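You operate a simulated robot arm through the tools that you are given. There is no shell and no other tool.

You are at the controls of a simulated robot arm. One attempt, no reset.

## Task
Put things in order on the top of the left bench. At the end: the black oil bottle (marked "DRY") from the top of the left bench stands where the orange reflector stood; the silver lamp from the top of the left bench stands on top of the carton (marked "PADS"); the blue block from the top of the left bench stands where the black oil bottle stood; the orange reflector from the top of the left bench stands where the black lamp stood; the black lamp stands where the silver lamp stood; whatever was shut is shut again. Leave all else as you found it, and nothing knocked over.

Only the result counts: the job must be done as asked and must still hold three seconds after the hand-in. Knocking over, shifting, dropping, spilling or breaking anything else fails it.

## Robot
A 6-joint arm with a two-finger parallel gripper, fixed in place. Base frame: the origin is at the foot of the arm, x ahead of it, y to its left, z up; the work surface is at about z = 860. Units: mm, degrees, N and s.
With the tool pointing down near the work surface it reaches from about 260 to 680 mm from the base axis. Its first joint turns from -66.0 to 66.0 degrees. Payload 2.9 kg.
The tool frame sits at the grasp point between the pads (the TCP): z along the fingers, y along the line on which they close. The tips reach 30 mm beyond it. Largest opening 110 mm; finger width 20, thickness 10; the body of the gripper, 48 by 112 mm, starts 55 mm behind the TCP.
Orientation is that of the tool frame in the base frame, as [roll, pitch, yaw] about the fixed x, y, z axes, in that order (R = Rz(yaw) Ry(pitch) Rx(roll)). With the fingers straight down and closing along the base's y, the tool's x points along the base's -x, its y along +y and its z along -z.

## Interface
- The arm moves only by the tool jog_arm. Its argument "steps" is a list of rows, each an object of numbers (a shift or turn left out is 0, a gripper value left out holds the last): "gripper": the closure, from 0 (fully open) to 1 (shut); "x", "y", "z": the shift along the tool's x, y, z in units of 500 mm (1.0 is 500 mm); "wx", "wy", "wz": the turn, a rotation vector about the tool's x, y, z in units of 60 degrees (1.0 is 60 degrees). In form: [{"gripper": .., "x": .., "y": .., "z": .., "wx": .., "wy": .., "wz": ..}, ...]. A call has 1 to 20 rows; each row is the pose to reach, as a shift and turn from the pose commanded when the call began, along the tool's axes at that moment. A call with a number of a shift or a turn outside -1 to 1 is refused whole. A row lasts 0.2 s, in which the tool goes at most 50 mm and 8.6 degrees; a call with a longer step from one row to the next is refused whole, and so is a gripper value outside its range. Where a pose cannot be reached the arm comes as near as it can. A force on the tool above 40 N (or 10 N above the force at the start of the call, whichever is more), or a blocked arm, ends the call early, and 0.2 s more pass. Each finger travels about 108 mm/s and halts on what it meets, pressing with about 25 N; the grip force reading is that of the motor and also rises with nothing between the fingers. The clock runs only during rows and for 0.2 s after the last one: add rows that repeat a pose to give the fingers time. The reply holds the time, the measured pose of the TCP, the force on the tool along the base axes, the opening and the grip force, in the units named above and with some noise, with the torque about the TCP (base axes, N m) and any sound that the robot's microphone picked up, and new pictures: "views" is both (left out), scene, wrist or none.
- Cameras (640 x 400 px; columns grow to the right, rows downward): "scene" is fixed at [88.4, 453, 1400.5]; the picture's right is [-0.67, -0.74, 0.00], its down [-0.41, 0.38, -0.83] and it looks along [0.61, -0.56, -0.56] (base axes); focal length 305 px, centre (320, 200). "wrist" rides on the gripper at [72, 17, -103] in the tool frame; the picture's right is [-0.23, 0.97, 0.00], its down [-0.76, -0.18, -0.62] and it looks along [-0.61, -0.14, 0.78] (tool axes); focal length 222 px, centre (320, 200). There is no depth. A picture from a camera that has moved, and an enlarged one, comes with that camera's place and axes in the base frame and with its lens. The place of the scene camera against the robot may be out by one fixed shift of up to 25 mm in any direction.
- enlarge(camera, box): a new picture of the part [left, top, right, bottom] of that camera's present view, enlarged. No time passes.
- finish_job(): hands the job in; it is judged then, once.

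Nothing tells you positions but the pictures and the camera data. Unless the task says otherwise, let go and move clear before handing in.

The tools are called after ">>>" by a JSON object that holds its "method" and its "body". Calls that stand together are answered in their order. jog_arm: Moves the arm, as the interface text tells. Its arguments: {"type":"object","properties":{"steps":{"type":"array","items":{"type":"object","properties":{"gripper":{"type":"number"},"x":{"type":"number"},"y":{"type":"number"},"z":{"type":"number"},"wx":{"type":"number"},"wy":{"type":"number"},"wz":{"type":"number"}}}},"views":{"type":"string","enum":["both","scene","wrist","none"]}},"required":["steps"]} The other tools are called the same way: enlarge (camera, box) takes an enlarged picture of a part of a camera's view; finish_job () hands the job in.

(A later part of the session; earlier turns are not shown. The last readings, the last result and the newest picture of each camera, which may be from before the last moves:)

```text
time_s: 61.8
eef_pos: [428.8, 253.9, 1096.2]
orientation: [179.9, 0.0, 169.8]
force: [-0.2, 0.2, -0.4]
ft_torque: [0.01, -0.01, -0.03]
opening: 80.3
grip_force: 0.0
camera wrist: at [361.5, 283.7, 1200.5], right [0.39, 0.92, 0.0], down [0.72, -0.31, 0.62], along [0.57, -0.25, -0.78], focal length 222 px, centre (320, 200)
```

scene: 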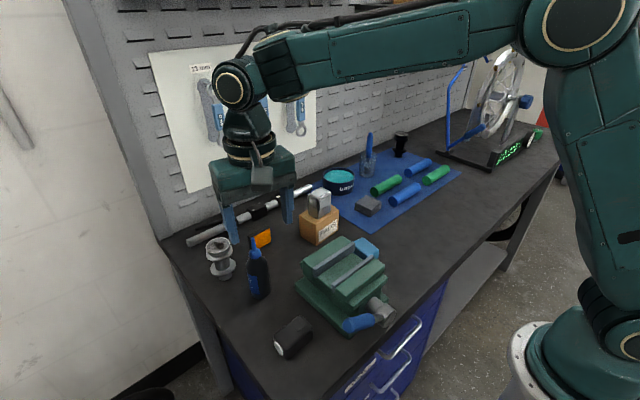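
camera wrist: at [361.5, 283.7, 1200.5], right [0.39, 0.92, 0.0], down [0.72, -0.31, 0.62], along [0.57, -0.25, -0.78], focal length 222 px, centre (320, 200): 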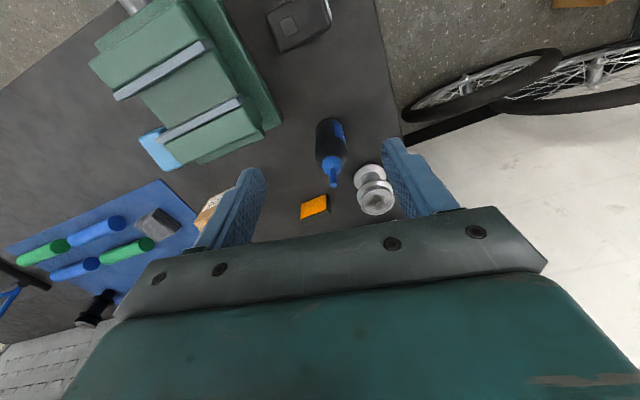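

Now tilting the tool 45° forward in free space to check the pose is reachable.

>>> {"method": "jog_arm", "body": {"steps": [{"wy": -0.125}, {"wy": -0.25}, {"wy": -0.375}, {"wy": -0.5}, {"wy": -0.625}, {"wy": -0.75}, {"wy": -0.75}], "views": "both"}}

>>> {"method": "enlarge", "body": {"camera": "wrist", "box": [220, 60, 420, 220]}}

```text
time_s: 63.4
eef_pos: [429.7, 254.5, 1096.9]
orientation: [180.0, 45.1, 170.2]
force: [1.3, -0.9, 0.2]
ft_torque: [-0.01, 0.0, 0.02]
opening: 80.4
grip_force: 0.0
camera wrist: at [311.0, 293.0, 1118.5], right [0.33, 0.93, 0.16], down [0.06, -0.19, 0.98], along [0.94, -0.31, -0.12], focal length 222 px, centre (320, 200)
```

scene: 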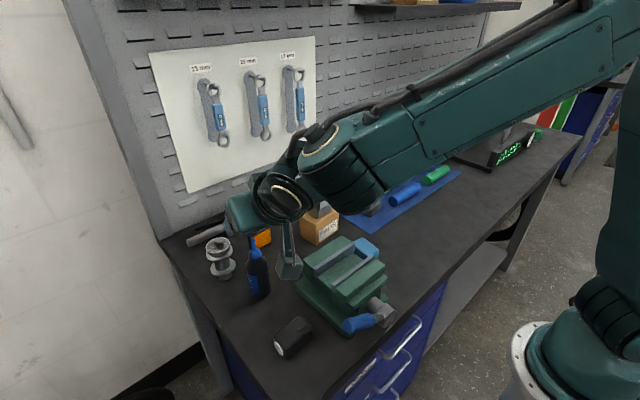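
wrist: 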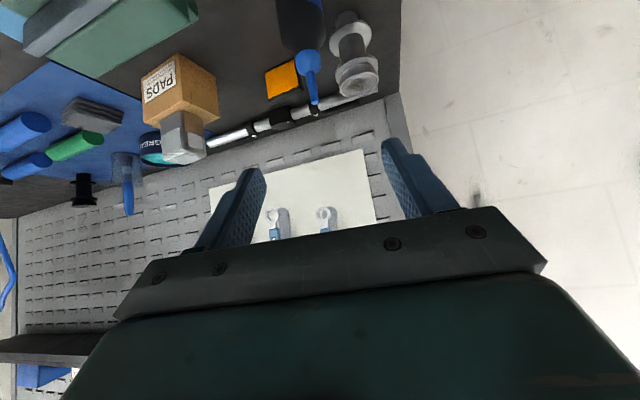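

```text
2.50 times, centred on (320, 140) of wrist
camera zoom: at [311.0, 293.0, 1118.5], right [0.33, 0.93, 0.16], down [0.06, -0.19, 0.98], along [0.94, -0.31, -0.12], focal length 555 px, centre (320, 350)
```

zoom: 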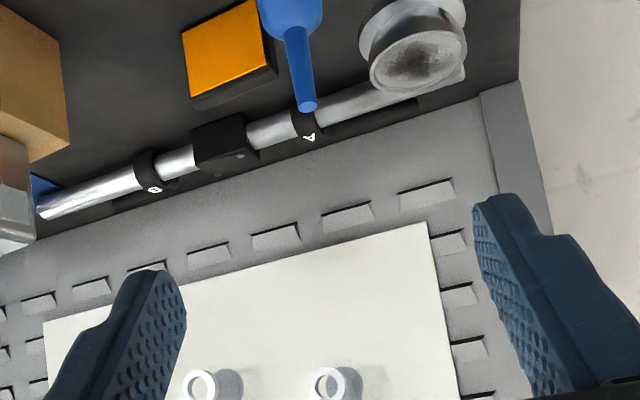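

The tilted pose is reachable. Lowering vertically to the pre-grasp point beside the bottle.

>>> {"method": "jog_arm", "body": {"steps": [{"x": 0.039, "z": 0.039}, {"x": 0.078, "z": 0.078}, {"x": 0.117, "z": 0.117}, {"x": 0.1556, "z": 0.1556}, {"x": 0.1556, "z": 0.1556}], "views": "both"}}

>>> {"method": "enlarge", "body": {"camera": "wrist", "box": [220, 60, 420, 220]}}

>>> {"method": "enlarge", "body": {"camera": "scene", "box": [200, 210, 340, 340]}}

```text
time_s: 64.6
eef_pos: [430.1, 254.2, 985.2]
orientation: [-180.0, 45.0, 170.1]
force: [0.2, -1.1, 0.1]
ft_torque: [0.03, -0.02, 0.0]
opening: 80.2
grip_force: 0.1
camera wrist: at [309.7, 291.9, 1007.5], right [0.33, 0.93, 0.16], down [0.07, -0.19, 0.98], along [0.94, -0.31, -0.12], focal length 222 px, centre (320, 200)
```

scene: 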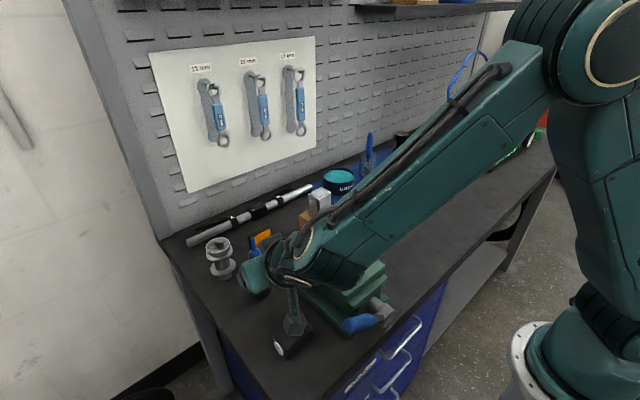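
wrist: 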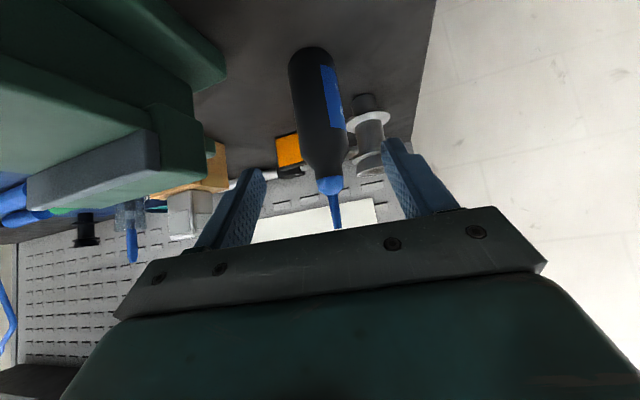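

```text
2.50 times, centred on (320, 140) of wrist
camera zoom: at [309.7, 291.9, 1007.5], right [0.33, 0.93, 0.16], down [0.07, -0.19, 0.98], along [0.94, -0.31, -0.12], focal length 555 px, centre (320, 350)
```

zoom: 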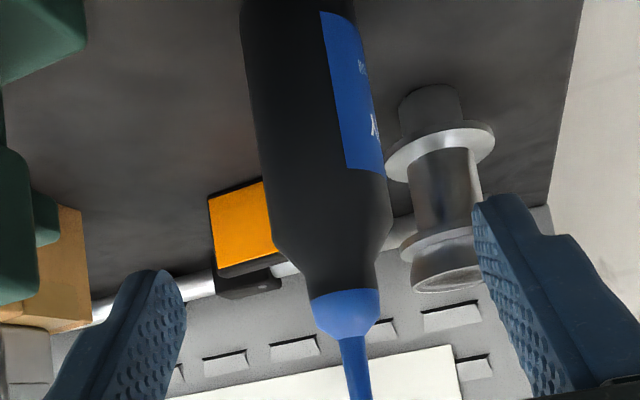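

```text
3.08 times, centred on (270, 275) of scene
camera zoom: at [88.4, 453.0, 1400.5], right [-0.67, -0.74, 0.0], down [-0.41, 0.38, -0.83], along [0.61, -0.56, -0.56], focal length 938 px, centre (474, -31)
```

zoom: 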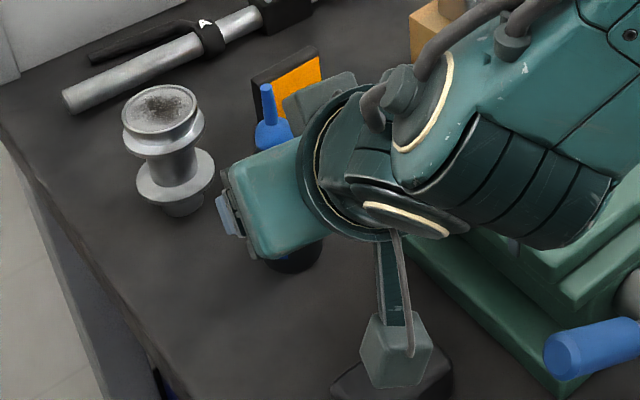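

Now I have a clear side view: bottle axis ≈(489, 245), radius 22, and the nozzle will pass clear of the gripper body. Advancing along the tool axis.

>>> {"method": "jog_arm", "body": {"steps": [{"gripper": 0.27, "x": 0.0019, "y": 0.002, "z": 0.0384}, {"x": 0.0038, "y": 0.002, "z": 0.0768}, {"x": 0.0057, "y": 0.002, "z": 0.1152}, {"x": 0.0076, "y": 0.002, "z": 0.14}, {"x": 0.0076, "y": 0.002, "z": 0.1536}, {"x": 0.0076, "y": 0.002, "z": 0.1536}], "views": "both"}}

>>> {"method": "enlarge", "body": {"camera": "wrist", "box": [220, 60, 420, 240]}}

>>> {"method": "enlarge", "body": {"camera": "scene", "box": [200, 210, 340, 340]}}

```text
time_s: 66.0
eef_pos: [479.6, 246.9, 928.7]
orientation: [-180.0, 45.0, 169.9]
force: [0.5, 0.3, 0.5]
ft_torque: [0.02, 0.02, -0.01]
opening: 80.7
grip_force: 0.0
camera wrist: at [361.2, 284.6, 950.9], right [0.33, 0.93, 0.16], down [0.07, -0.19, 0.98], along [0.94, -0.31, -0.12], focal length 222 px, centre (320, 200)
```

scene: 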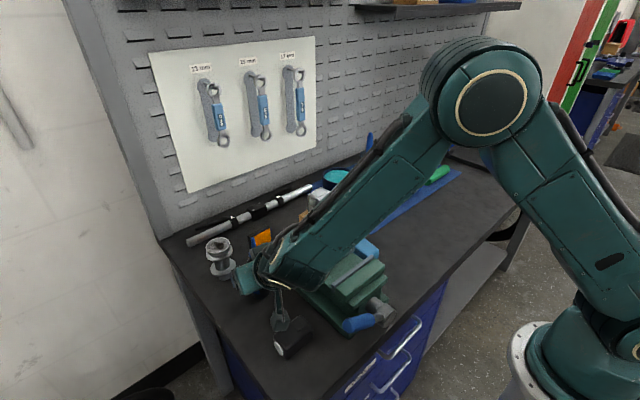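
wrist: 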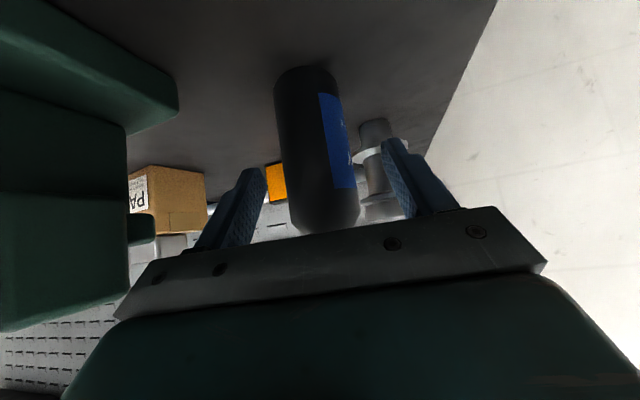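

```text
2.22 times, centred on (320, 150) of wrist
camera zoom: at [361.2, 284.6, 950.9], right [0.33, 0.93, 0.16], down [0.07, -0.19, 0.98], along [0.94, -0.31, -0.12], focal length 494 px, centre (320, 311)
```

zoom: 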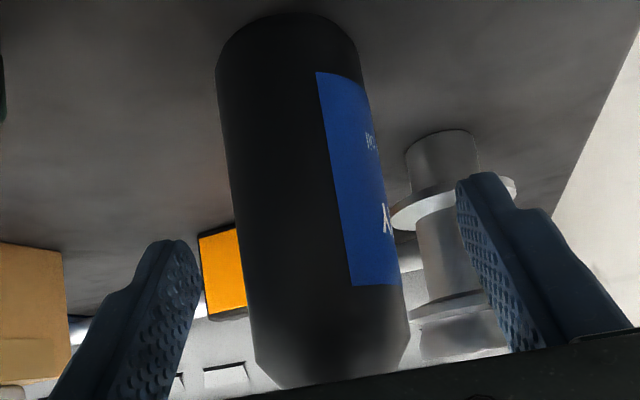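

```text
3.08 times, centred on (270, 275) of scene
camera zoom: at [88.5, 453.0, 1400.5], right [-0.67, -0.74, 0.0], down [-0.41, 0.38, -0.83], along [0.61, -0.56, -0.56], focal length 938 px, centre (474, -31)
```

zoom: 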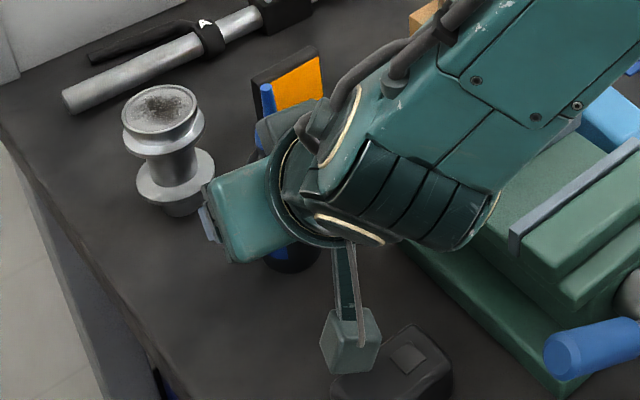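

No contact and centred. Closing on the bottle gradually.

>>> {"method": "jog_arm", "body": {"steps": [{"gripper": 0.4}, {"gripper": 0.48}, {"gripper": 0.54}, {"gripper": 0.6}, {"gripper": 0.7}, {"gripper": 0.8}, {"gripper": 0.8}], "views": "both"}}

>>> {"method": "enlarge", "body": {"camera": "wrist", "box": [220, 60, 420, 240]}}

```text
time_s: 67.6
eef_pos: [480.4, 246.5, 928.6]
orientation: [-180.0, 45.0, 170.0]
force: [0.0, -0.5, -0.4]
ft_torque: [0.01, 0.0, -0.02]
opening: 41.5
grip_force: 25.3
camera wrist: at [361.0, 284.6, 951.0], right [0.33, 0.93, 0.16], down [0.07, -0.19, 0.98], along [0.94, -0.31, -0.12], focal length 222 px, centre (320, 200)
```

scene: 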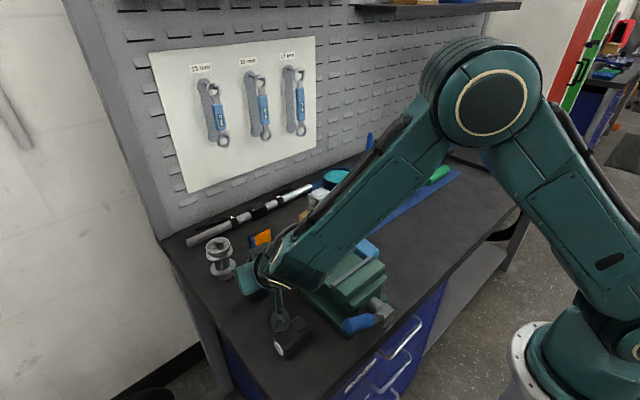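
wrist: 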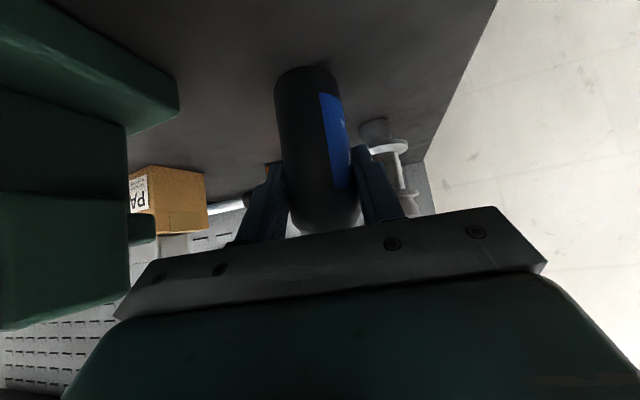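

```text
2.22 times, centred on (320, 150) of wrist
camera zoom: at [361.0, 284.6, 951.0], right [0.33, 0.93, 0.16], down [0.07, -0.19, 0.98], along [0.94, -0.31, -0.12], focal length 494 px, centre (320, 311)
```

zoom: 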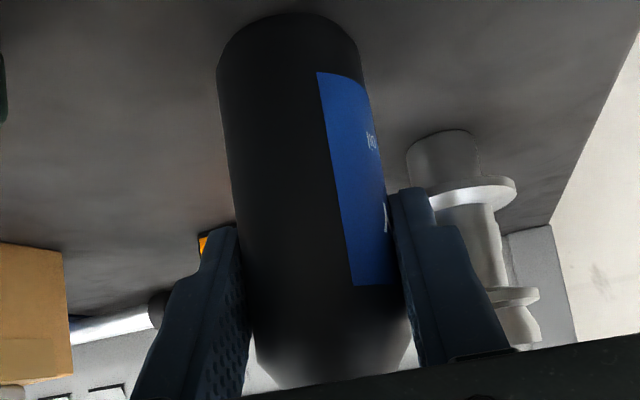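

Gripped (41.5 mm). Lifting the bottle straight up 150 mm.

>>> {"method": "jog_arm", "body": {"steps": [{"gripper": 0.8, "x": -0.01, "z": -0.01}, {"x": -0.04, "z": -0.04}, {"x": -0.09, "z": -0.09}, {"x": -0.14, "z": -0.14}, {"x": -0.19, "z": -0.19}, {"x": -0.2121, "z": -0.2121}, {"x": -0.2121, "z": -0.2121}], "views": "both"}}

```text
time_s: 69.2
eef_pos: [482.3, 248.7, 1079.2]
orientation: [-179.9, 45.0, 170.1]
force: [-0.2, 0.2, -1.5]
ft_torque: [0.04, -0.01, 0.01]
opening: 41.4
grip_force: 24.6
camera wrist: at [363.7, 286.5, 1102.0], right [0.33, 0.93, 0.16], down [0.07, -0.19, 0.98], along [0.94, -0.31, -0.12], focal length 222 px, centre (320, 200)
```

scene: 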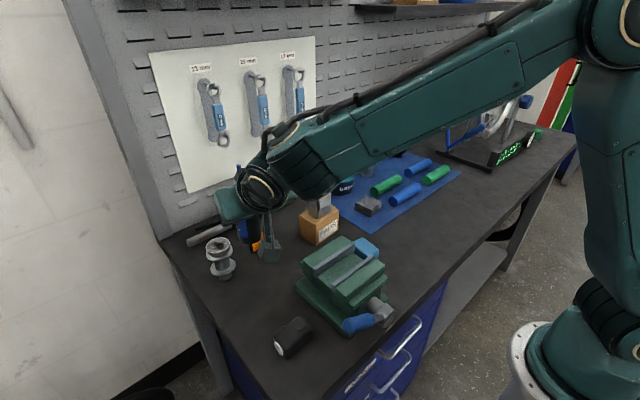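
wrist: 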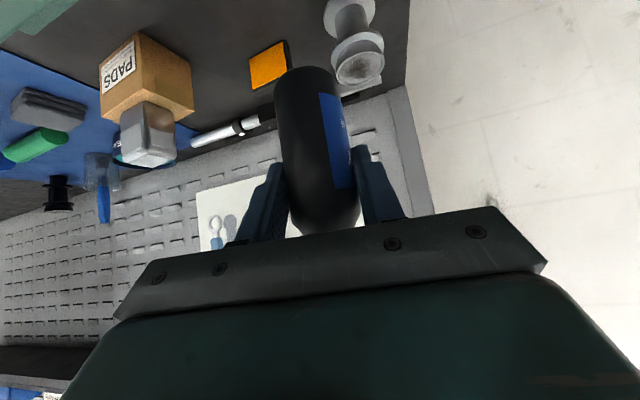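

The bottle is held upright. Carrying it toward the reflector's old spot while turning the approach direction by −40° about vertical for arm clearance.

>>> {"method": "jog_arm", "body": {"steps": [{"gripper": 0.8, "x": -0.0006, "y": -0.08, "z": 0.0006, "wx": 0.0524, "wz": 0.0524}, {"x": -0.0012, "y": -0.16, "z": 0.0012, "wx": 0.1048, "wz": 0.1048}, {"x": -0.0017, "y": -0.24, "z": 0.0017, "wx": 0.1571, "wz": 0.1571}, {"x": -0.0023, "y": -0.32, "z": 0.0023, "wx": 0.2095, "wz": 0.2095}, {"x": -0.0029, "y": -0.4, "z": 0.0029, "wx": 0.2619, "wz": 0.2619}, {"x": -0.0035, "y": -0.48, "z": 0.0035, "wx": 0.3143, "wz": 0.3143}, {"x": -0.004, "y": -0.56, "z": 0.004, "wx": 0.3666, "wz": 0.3666}, {"x": -0.0046, "y": -0.64, "z": 0.0046, "wx": 0.419, "wz": 0.419}, {"x": -0.0052, "y": -0.7204, "z": 0.0052, "wx": 0.4714, "wz": 0.4714}, {"x": -0.0052, "y": -0.7204, "z": 0.0052, "wx": 0.4714, "wz": 0.4714}, {"x": -0.0052, "y": -0.7204, "z": 0.0052, "wx": 0.4714, "wz": 0.4714}], "views": "both"}}

```text
time_s: 71.6
eef_pos: [422.5, -107.1, 1080.4]
orientation: [-180.0, 45.0, 130.1]
force: [-0.3, 1.2, -1.3]
ft_torque: [-0.04, 0.0, -0.04]
opening: 41.6
grip_force: 25.1
camera wrist: at [354.9, -0.6, 1102.1], right [0.85, 0.5, 0.16], down [-0.07, -0.19, 0.98], along [0.52, -0.84, -0.12], focal length 222 px, centre (320, 200)
```

scene: 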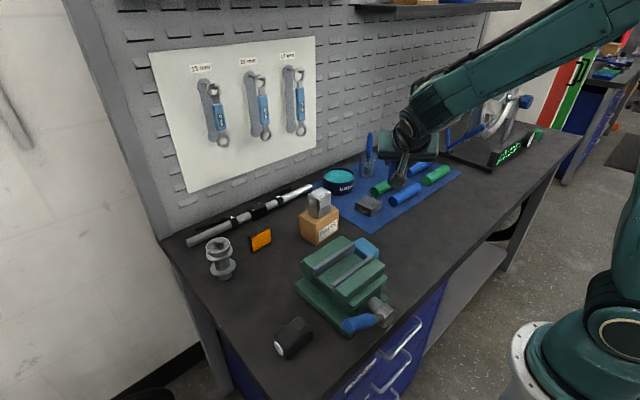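
wrist: 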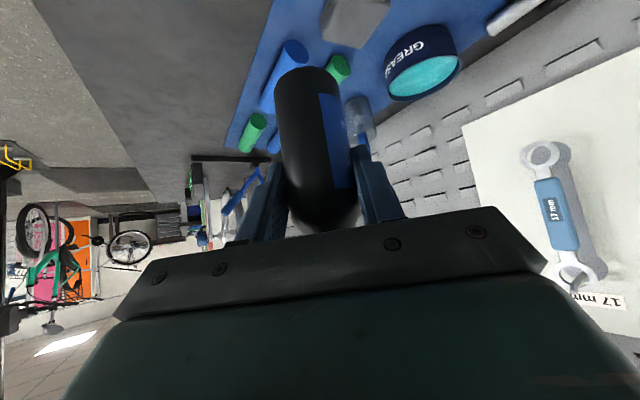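

Over the reflector's spot with the pose reached. Lowering the bottle to a few millimetres above the bench, keeping it just clear of the mat edge (x≈451).

>>> {"method": "jog_arm", "body": {"steps": [{"gripper": 0.8, "x": 0.05, "y": -0.0063, "z": 0.05}, {"x": 0.1, "y": -0.0063, "z": 0.1}, {"x": 0.15, "y": -0.0063, "z": 0.15}, {"x": 0.185, "y": -0.0063, "z": 0.185}, {"x": 0.202, "y": -0.0063, "z": 0.201}, {"x": 0.202, "y": -0.0063, "z": 0.201}], "views": "both"}}

>>> {"method": "enlarge", "body": {"camera": "wrist", "box": [200, 0, 440, 220]}}

>>> {"method": "enlarge", "body": {"camera": "scene", "box": [340, 150, 460, 260]}}

```text
time_s: 73.0
eef_pos: [420.6, -108.6, 937.4]
orientation: [-180.0, 44.9, 130.0]
force: [0.2, -0.6, -1.1]
ft_torque: [0.01, 0.04, -0.02]
opening: 41.4
grip_force: 25.2
camera wrist: at [353.8, -2.1, 959.7], right [0.85, 0.5, 0.16], down [-0.07, -0.19, 0.98], along [0.52, -0.84, -0.12], focal length 222 px, centre (320, 200)
```

scene: 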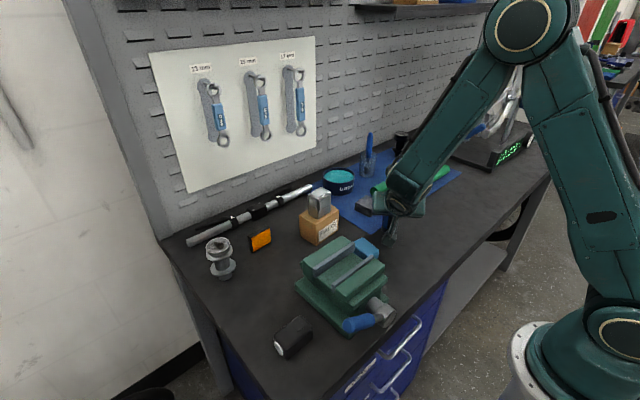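
wrist: 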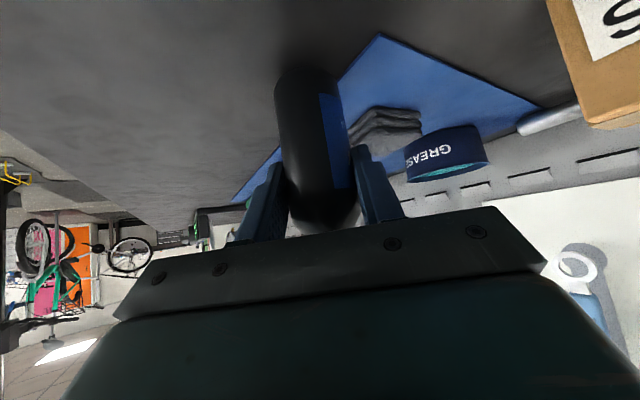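

```text
1.82 times, centred on (320, 110) of wrist
camera zoom: at [353.8, -2.1, 959.7], right [0.85, 0.5, 0.16], down [-0.07, -0.19, 0.98], along [0.52, -0.84, -0.12], focal length 404 px, centre (320, 364)
```

zoom: 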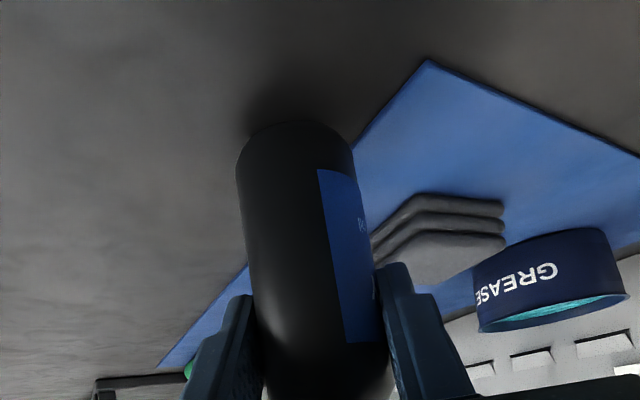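

```text
3.64 times, centred on (400, 205) of scene
camera zoom: at [88.5, 453.0, 1400.5], right [-0.67, -0.74, 0.0], down [-0.41, 0.38, -0.83], along [0.61, -0.56, -0.56], focal length 1109 px, centre (29, 182)
```

zoom: 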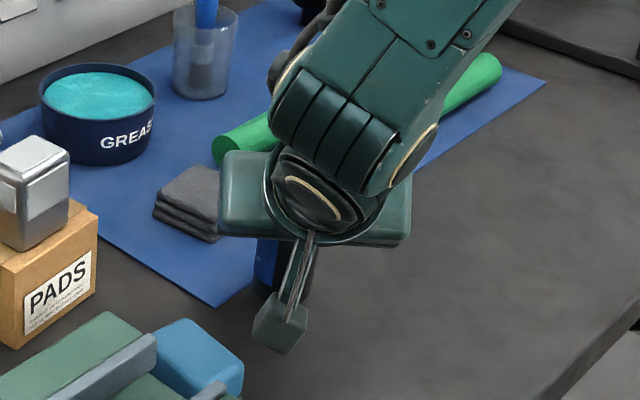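

The wrist view confirms the bottle base is just outside the mat edge (axis ≈(426, −115)). Creeping down to contact.

>>> {"method": "jog_arm", "body": {"steps": [{"x": 0.003, "z": 0.003}, {"x": 0.006, "z": 0.006}, {"x": 0.0078, "z": 0.0078}, {"x": 0.0078, "z": 0.0078}], "views": "none"}}

>>> {"method": "jog_arm", "body": {"steps": [{"x": 0.0014, "z": 0.0014}, {"x": 0.0014, "z": 0.0014}], "views": "none"}}

>>> {"method": "jog_arm", "body": {"steps": [{"x": 0.0014, "z": 0.0014}, {"x": 0.0014, "z": 0.0014}], "views": "none"}}

```text
time_s: 74.0
eef_pos: [419.7, -109.3, 931.8]
orientation: [179.9, 45.0, 130.1]
force: [0.2, -0.3, -1.1]
ft_torque: [0.03, 0.01, -0.03]
opening: 41.3
grip_force: 24.5
```

```text
time_s: 74.6
eef_pos: [420.2, -109.2, 930.5]
orientation: [-180.0, 45.0, 130.1]
force: [0.3, 0.1, -0.8]
ft_torque: [0.02, -0.03, 0.0]
opening: 41.2
grip_force: 25.0
```

```text
time_s: 75.2
eef_pos: [421.0, -109.5, 930.2]
orientation: [-179.9, 45.1, 130.0]
force: [0.6, -0.4, -0.4]
ft_torque: [-0.02, 0.01, 0.0]
opening: 41.2
grip_force: 24.7
```

>>> {"method": "jog_arm", "body": {"steps": [{"x": 0.0014, "z": 0.0014}, {"x": 0.0014, "z": 0.0014}], "views": "none"}}

>>> {"method": "jog_arm", "body": {"steps": [{"x": 0.0014, "z": 0.0014}, {"x": 0.0014, "z": 0.0014}], "views": "wrist"}}

>>> {"method": "enlarge", "body": {"camera": "wrist", "box": [200, 0, 440, 220]}}

```text
time_s: 75.8
eef_pos: [419.0, -110.8, 928.2]
orientation: [-180.0, 44.9, 130.1]
force: [0.1, 0.7, 2.4]
ft_torque: [0.07, -0.03, -0.05]
opening: 41.5
grip_force: 25.3
```

```text
time_s: 76.4
eef_pos: [419.6, -109.1, 928.2]
orientation: [-180.0, 45.1, 130.1]
force: [-0.6, 1.9, 10.8]
ft_torque: [0.15, -0.01, -0.03]
opening: 41.4
grip_force: 25.0
camera wrist: at [352.8, -4.1, 950.6], right [0.85, 0.5, 0.16], down [-0.07, -0.19, 0.98], along [0.52, -0.84, -0.12], focal length 222 px, centre (320, 200)
```

wrist: 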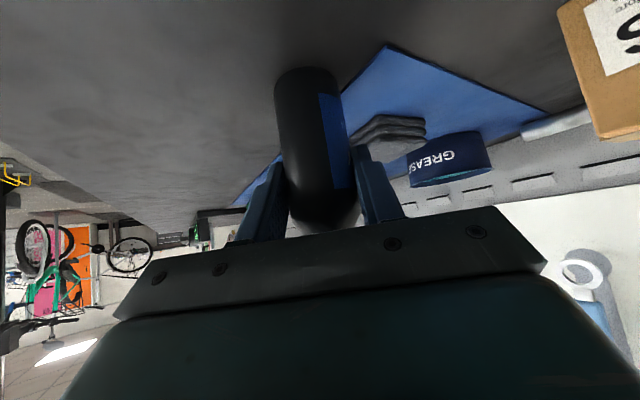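

```text
1.82 times, centred on (320, 110) of wrist
camera zoom: at [352.8, -4.1, 950.6], right [0.85, 0.5, 0.16], down [-0.07, -0.19, 0.98], along [0.52, -0.84, -0.12], focal length 404 px, centre (320, 364)
```

zoom: 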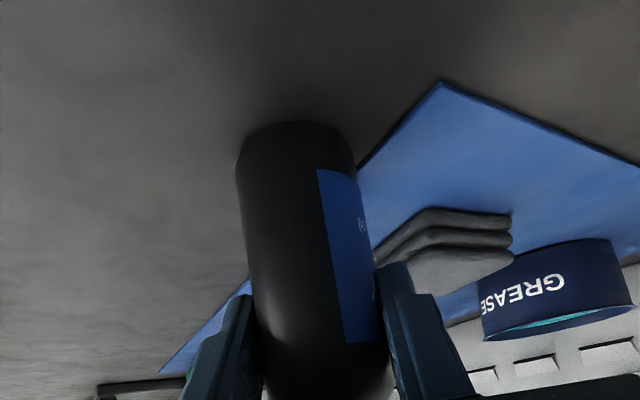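

Seated on the bench at the same height as picked (10.8 N). Opening slowly.

>>> {"method": "jog_arm", "body": {"steps": [{"gripper": 0.6}, {"gripper": 0.56}, {"gripper": 0.52}, {"gripper": 0.46}, {"gripper": 0.38}, {"gripper": 0.28}, {"gripper": 0.27}], "views": "both"}}

>>> {"method": "enlarge", "body": {"camera": "wrist", "box": [200, 0, 440, 220]}}

```text
time_s: 78.0
eef_pos: [419.2, -109.4, 928.0]
orientation: [179.9, 45.0, 130.0]
force: [-0.2, 0.7, -0.5]
ft_torque: [0.01, 0.0, 0.0]
opening: 80.3
grip_force: 0.1
camera wrist: at [352.5, -4.0, 950.1], right [0.85, 0.5, 0.16], down [-0.07, -0.19, 0.98], along [0.52, -0.84, -0.12], focal length 222 px, centre (320, 200)
```

scene: 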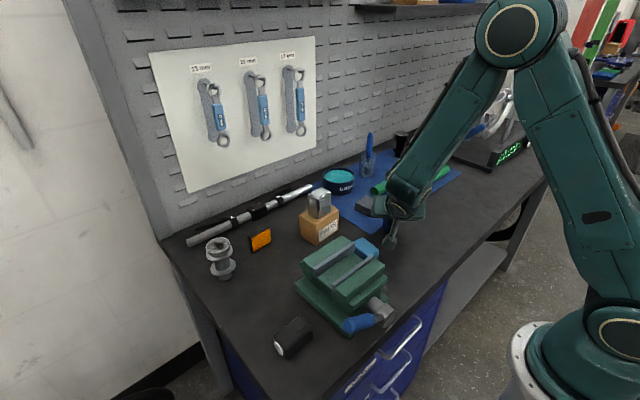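
wrist: 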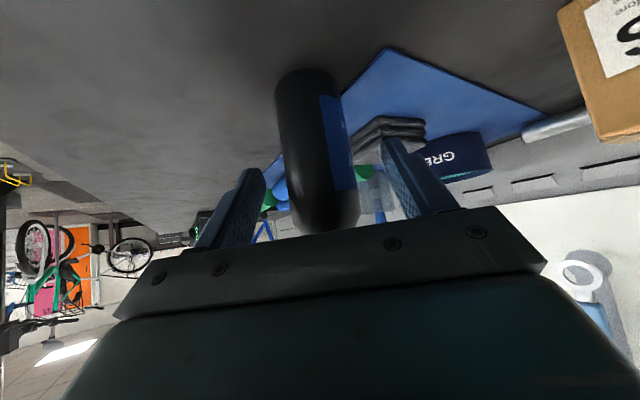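

```text
1.82 times, centred on (320, 110) of wrist
camera zoom: at [352.5, -4.0, 950.1], right [0.85, 0.5, 0.16], down [-0.07, -0.19, 0.98], along [0.52, -0.84, -0.12], focal length 404 px, centre (320, 364)
```

zoom: 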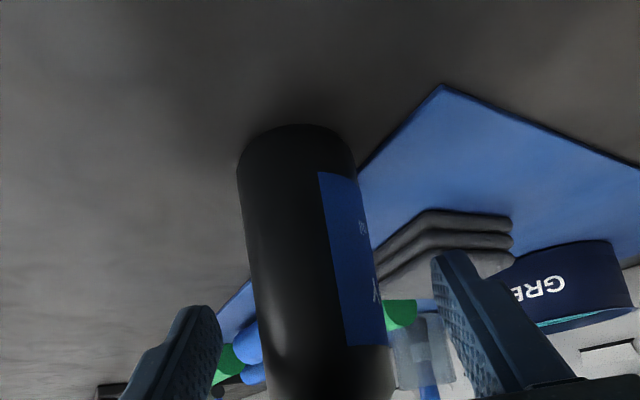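

Bottle stands free. Backing out along the tool axis, then rising.

>>> {"method": "jog_arm", "body": {"steps": [{"gripper": 0.27, "z": -0.02}, {"z": -0.08}, {"z": -0.15}, {"z": -0.19}, {"x": -0.05, "z": -0.24}, {"x": -0.11, "z": -0.3}, {"x": -0.15, "z": -0.34}, {"x": -0.15, "z": -0.34}], "views": "both"}}

>>> {"method": "enlarge", "body": {"camera": "scene", "box": [340, 150, 460, 260]}}

>>> {"method": "enlarge", "body": {"camera": "wrist", "box": [200, 0, 440, 220]}}

```text
time_s: 79.8
eef_pos: [377.3, -58.2, 1101.1]
orientation: [-179.9, 45.0, 130.1]
force: [0.2, -0.5, 0.0]
ft_torque: [0.0, -0.01, -0.02]
opening: 80.1
grip_force: 0.1
camera wrist: at [310.8, 47.0, 1123.1], right [0.85, 0.5, 0.16], down [-0.07, -0.19, 0.98], along [0.52, -0.84, -0.12], focal length 222 px, centre (320, 200)
```

scene: 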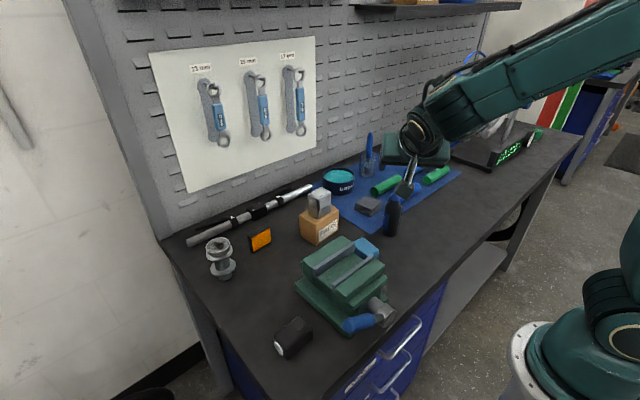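
wrist: 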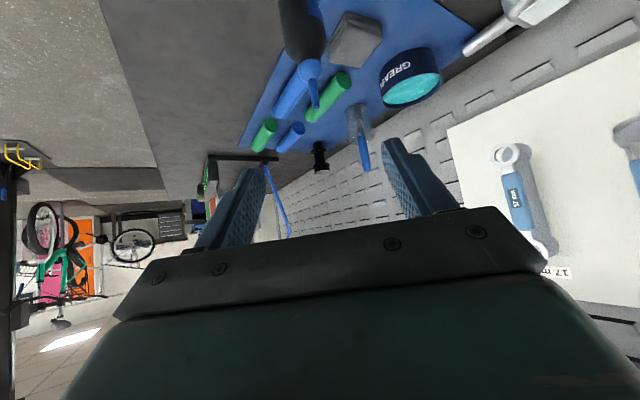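

```text
3.64 times, centred on (400, 205) of scene
camera zoom: at [88.4, 453.0, 1400.5], right [-0.67, -0.74, 0.0], down [-0.41, 0.38, -0.83], along [0.61, -0.56, -0.56], focal length 1109 px, centre (29, 182)
```

zoom: 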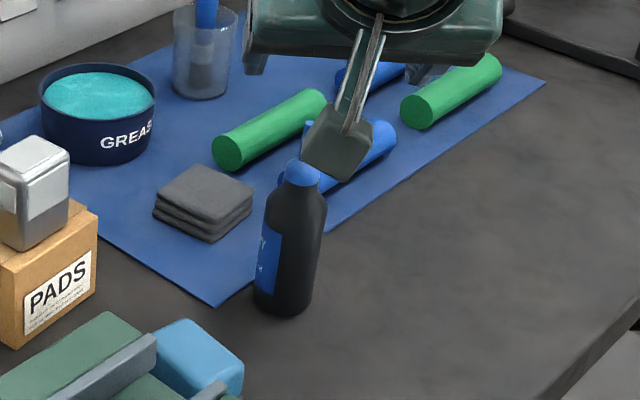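

```text
1.82 times, centred on (320, 110) of wrist
camera zoom: at [310.8, 47.0, 1123.1], right [0.85, 0.5, 0.16], down [-0.07, -0.19, 0.98], along [0.52, -0.84, -0.12], focal length 404 px, centre (320, 364)
```

zoom: 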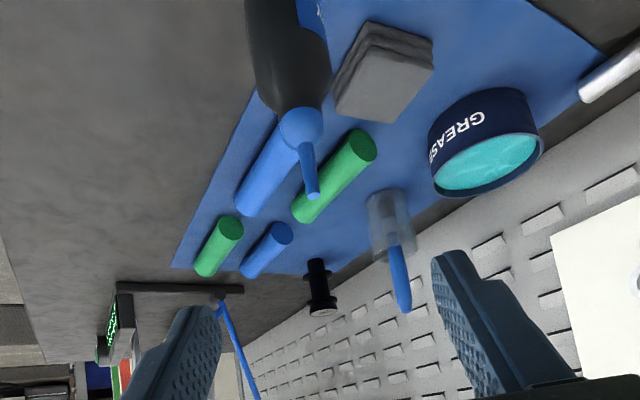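

The bottle stands upright on the reflector's spot. Returning the tool to vertical and moving above the blue block.

>>> {"method": "jog_arm", "body": {"steps": [{"wy": 0.125}, {"wy": 0.25}, {"wy": 0.375}, {"wy": 0.5}, {"wy": 0.625}, {"wy": 0.75}, {"wy": 0.75}], "views": "none"}}

>>> {"method": "jog_arm", "body": {"steps": [{"x": 0.0095, "y": 0.022, "z": 0.013, "wz": -0.1195}, {"x": 0.019, "y": 0.044, "z": 0.026, "wz": -0.239}, {"x": 0.0284, "y": 0.0662, "z": 0.04, "wz": -0.3584}, {"x": 0.0379, "y": 0.0883, "z": 0.053, "wz": -0.4778}, {"x": 0.0473, "y": 0.11, "z": 0.067, "wz": -0.597}, {"x": 0.0568, "y": 0.1324, "z": 0.08, "wz": -0.7167}, {"x": 0.0568, "y": 0.1324, "z": 0.08, "wz": -0.7167}], "views": "both"}}

>>> {"method": "enlarge", "body": {"camera": "wrist", "box": [230, 40, 430, 200]}}

```text
time_s: 81.4
eef_pos: [376.6, -60.2, 1100.7]
orientation: [180.0, -0.1, 130.1]
force: [-0.3, 0.2, 0.8]
ft_torque: [0.0, 0.0, -0.05]
opening: 80.6
grip_force: 0.1
```

```text
time_s: 83.0
eef_pos: [407.8, 5.4, 1061.8]
orientation: [180.0, 0.0, 173.2]
force: [0.1, 0.2, -1.3]
ft_torque: [0.01, -0.01, -0.02]
opening: 80.1
grip_force: 0.1
camera wrist: at [338.7, 30.5, 1164.7], right [0.34, 0.94, 0.0], down [0.74, -0.27, 0.62], along [0.59, -0.21, -0.78], focal length 222 px, centre (320, 200)
```

scene: 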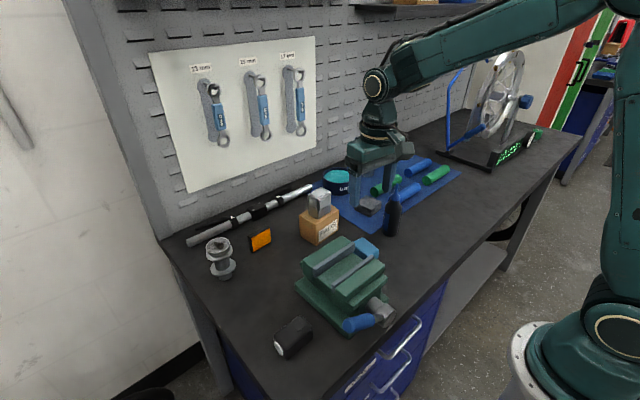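
wrist: 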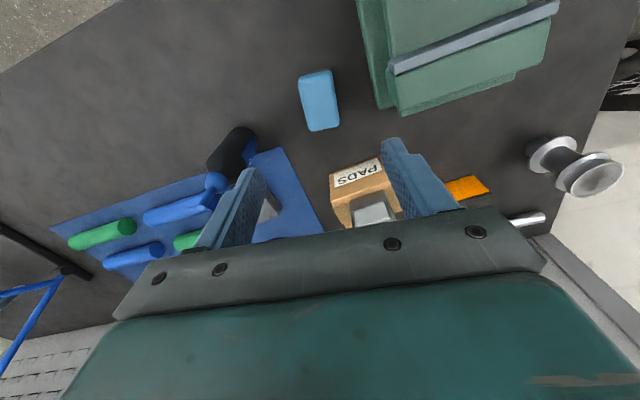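

```text
2.50 times, centred on (330, 120) of wrist
camera zoom: at [338.7, 30.5, 1164.7], right [0.34, 0.94, 0.0], down [0.74, -0.27, 0.62], along [0.59, -0.21, -0.78], focal length 555 px, centre (295, 400)
```

zoom: 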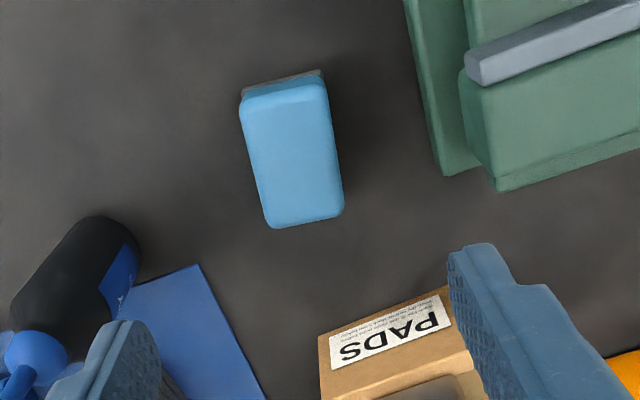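

Block measured: centre ≈(409, 4.8), 58×39.5×28 mm, yaw ≈−8°. Vise clearance is fine; descending.

>>> {"method": "jog_arm", "body": {"steps": [{"gripper": 0.35, "x": -0.001, "y": -0.0016, "z": 0.08, "wz": 0.025}, {"x": -0.001, "y": -0.0016, "z": 0.16, "wz": 0.025}, {"x": -0.001, "y": -0.0016, "z": 0.24, "wz": 0.025}, {"x": -0.001, "y": -0.0016, "z": 0.3, "wz": 0.025}, {"x": -0.001, "y": -0.0016, "z": 0.328, "wz": 0.025}, {"x": -0.001, "y": -0.0016, "z": 0.334, "wz": 0.025}, {"x": -0.001, "y": -0.0016, "z": 0.334, "wz": 0.025}], "views": "both"}}

>>> {"method": "enlarge", "body": {"camera": "wrist", "box": [220, 60, 420, 240]}}

```text
time_s: 84.6
eef_pos: [409.6, 3.9, 895.5]
orientation: [180.0, -0.1, 171.6]
force: [0.2, 0.3, -0.8]
ft_torque: [0.03, -0.02, 0.0]
opening: 71.6
grip_force: 0.0
camera wrist: at [340.4, 30.9, 998.6], right [0.37, 0.93, 0.0], down [0.73, -0.29, 0.62], along [0.58, -0.23, -0.78], focal length 222 px, centre (320, 200)
```

scene: 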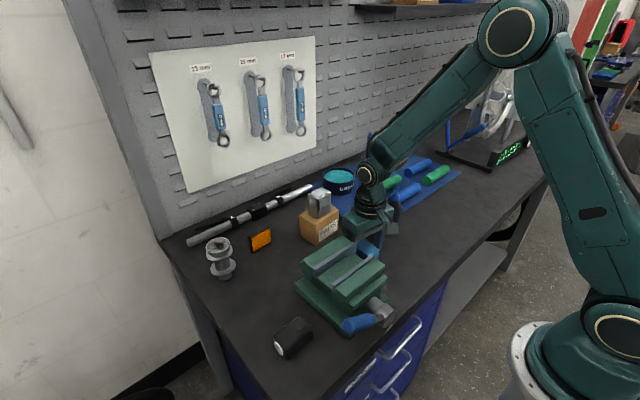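
wrist: 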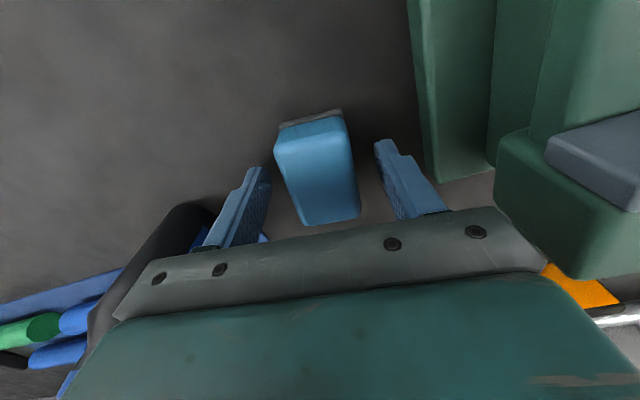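

```text
2.22 times, centred on (320, 150) of wrist
camera zoom: at [340.4, 30.9, 998.6], right [0.37, 0.93, 0.0], down [0.73, -0.29, 0.62], along [0.58, -0.23, -0.78], focal length 494 px, centre (320, 311)
```

zoom: 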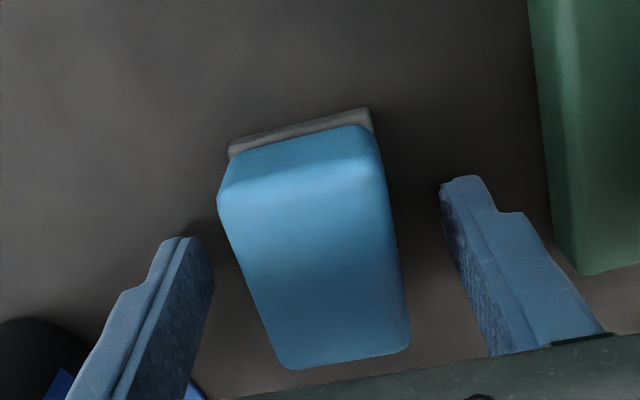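

Block between the fingers. Closing.

>>> {"method": "jog_arm", "body": {"steps": [{"gripper": 0.5, "z": 0.002}, {"gripper": 0.6, "z": 0.002}, {"gripper": 0.7, "z": 0.002}, {"gripper": 0.9, "z": 0.002}, {"gripper": 0.9, "z": 0.002}, {"gripper": 0.9, "z": 0.002}], "views": "wrist"}}

>>> {"method": "enlarge", "body": {"camera": "wrist", "box": [220, 60, 420, 240]}}

```text
time_s: 86.0
eef_pos: [408.6, 3.5, 895.0]
orientation: [179.9, 0.0, 171.5]
force: [0.5, 0.7, 1.1]
ft_torque: [-0.02, 0.01, -0.01]
opening: 39.7
grip_force: 24.4
camera wrist: at [340.7, 30.9, 998.1], right [0.37, 0.93, 0.0], down [0.73, -0.29, 0.62], along [0.58, -0.23, -0.78], focal length 222 px, centre (320, 200)
```

wrist: 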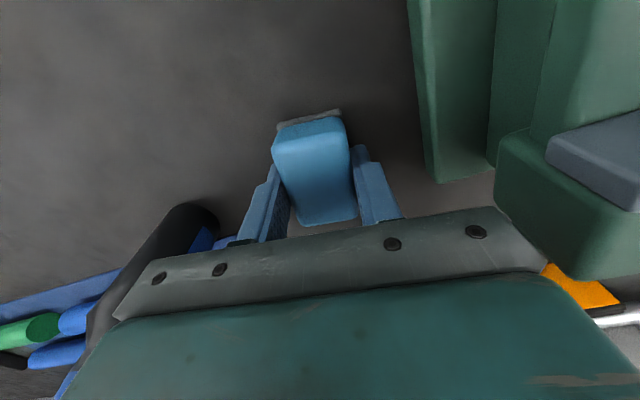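

```text
2.22 times, centred on (320, 150) of wrist
camera zoom: at [340.7, 30.9, 998.1], right [0.37, 0.93, 0.0], down [0.73, -0.29, 0.62], along [0.58, -0.23, -0.78], focal length 494 px, centre (320, 311)
```

zoom: 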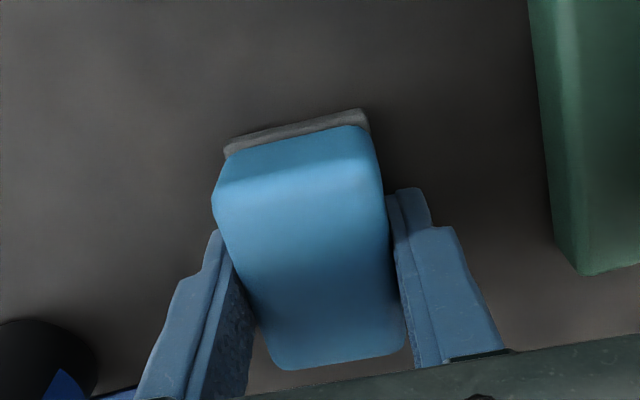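

Gripped (39.7 mm). Lifting over the vise height and carrying to the bottle's old spot (489, 245).

>>> {"method": "jog_arm", "body": {"steps": [{"gripper": 0.9, "z": -0.03}, {"z": -0.1}, {"z": -0.18}, {"z": -0.26}, {"z": -0.32}, {"x": -0.0138, "y": 0.0832, "z": -0.32}, {"x": -0.0277, "y": 0.1665, "z": -0.32}, {"x": -0.0415, "y": 0.2497, "z": -0.32}, {"x": -0.0554, "y": 0.333, "z": -0.32}, {"x": -0.0692, "y": 0.4162, "z": -0.32}, {"x": -0.0831, "y": 0.4995, "z": -0.32}, {"x": -0.0831, "y": 0.4995, "z": -0.32}, {"x": -0.0831, "y": 0.4995, "z": -0.32}], "views": "both"}}

```text
time_s: 88.8
eef_pos: [486.4, 243.2, 1051.6]
orientation: [180.0, 0.0, 171.6]
force: [0.2, 0.6, -0.3]
ft_torque: [-0.03, 0.02, -0.02]
opening: 39.4
grip_force: 25.2
camera wrist: at [418.1, 271.2, 1156.5], right [0.37, 0.93, 0.0], down [0.73, -0.29, 0.62], along [0.58, -0.23, -0.78], focal length 222 px, centre (320, 200)
```

scene: 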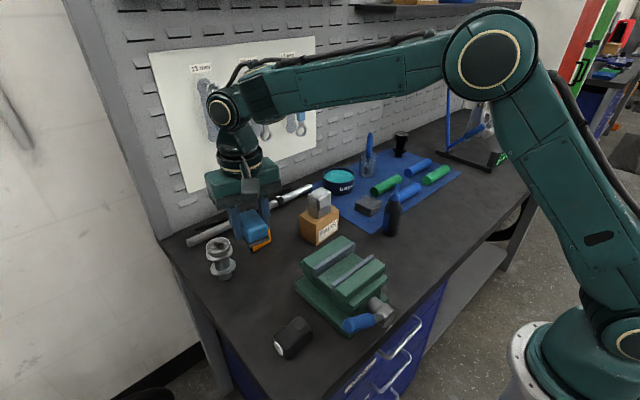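
wrist: 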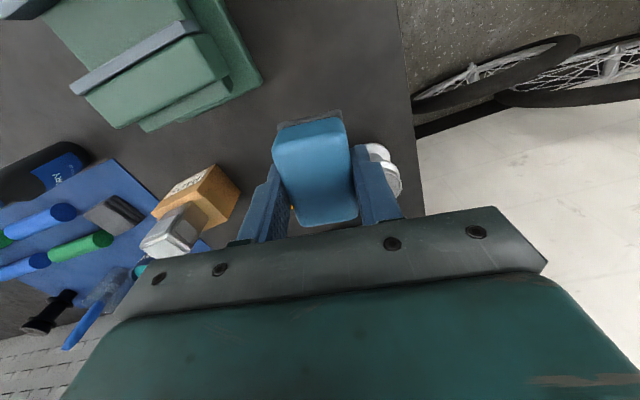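

Above the target spot; descending to just above the surface.

>>> {"method": "jog_arm", "body": {"steps": [{"y": 0.002, "z": 0.08}, {"y": 0.002, "z": 0.16}, {"y": 0.002, "z": 0.24}, {"y": 0.002, "z": 0.285}, {"y": 0.002, "z": 0.3}, {"y": 0.002, "z": 0.3}], "views": "both"}}

>>> {"method": "jog_arm", "body": {"steps": [{"z": 0.003}, {"z": 0.006}, {"z": 0.006}], "views": "none"}}

```text
time_s: 90.2
eef_pos: [487.4, 245.7, 903.7]
orientation: [179.9, 0.0, 171.6]
force: [-0.1, -0.1, -0.8]
ft_torque: [-0.06, 0.01, 0.0]
opening: 39.5
grip_force: 24.8
camera wrist: at [418.2, 273.2, 1007.3], right [0.37, 0.93, 0.0], down [0.73, -0.29, 0.62], along [0.58, -0.23, -0.78], focal length 222 px, centre (320, 200)
```

scene: 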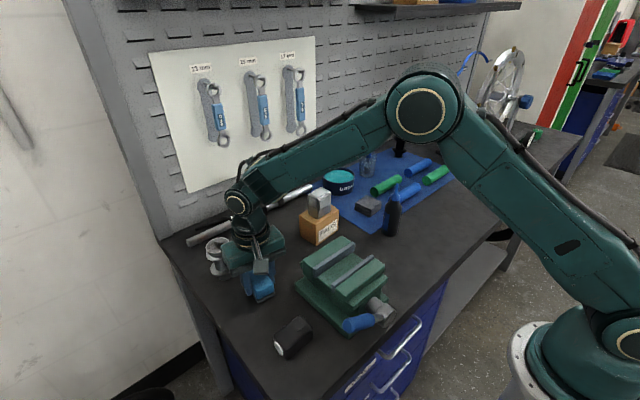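
wrist: 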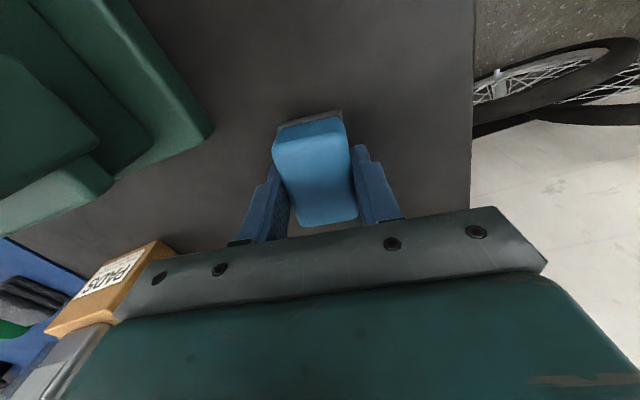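

```text
time_s: 91.0
eef_pos: [486.1, 246.3, 900.2]
orientation: [-179.9, 0.0, 171.7]
force: [-0.5, -0.8, -1.0]
ft_torque: [-0.01, 0.04, -0.01]
opening: 39.4
grip_force: 25.0
```

>>> {"method": "jog_arm", "body": {"steps": [{"z": 0.003}, {"z": 0.006}, {"z": 0.006}], "views": "none"}}

>>> {"method": "jog_arm", "body": {"steps": [{"z": 0.002}, {"z": 0.002}], "views": "none"}}

>>> {"method": "jog_arm", "body": {"steps": [{"z": 0.002}, {"z": 0.002}], "views": "none"}}

```text
time_s: 91.8
eef_pos: [486.3, 245.9, 896.8]
orientation: [-180.0, 0.0, 171.7]
force: [0.5, -0.3, 0.2]
ft_torque: [-0.02, 0.01, 0.0]
opening: 39.5
grip_force: 24.8
```

```text
time_s: 92.4
eef_pos: [486.4, 246.7, 894.6]
orientation: [180.0, 0.1, 171.6]
force: [-0.3, -0.1, -1.1]
ft_torque: [0.02, -0.02, -0.01]
opening: 39.6
grip_force: 24.8
```

```text
time_s: 93.0
eef_pos: [487.9, 246.1, 894.3]
orientation: [-179.9, -0.1, 171.5]
force: [-0.4, 0.9, -0.2]
ft_torque: [0.02, 0.03, 0.01]
opening: 39.5
grip_force: 25.0
```

>>> {"method": "jog_arm", "body": {"steps": [{"z": 0.002}, {"z": 0.002}], "views": "none"}}

```text
time_s: 93.6
eef_pos: [487.1, 247.4, 895.7]
orientation: [-179.9, 0.1, 171.5]
force: [0.4, -2.2, 7.8]
ft_torque: [-0.08, 0.13, 0.03]
opening: 39.4
grip_force: 25.1
```

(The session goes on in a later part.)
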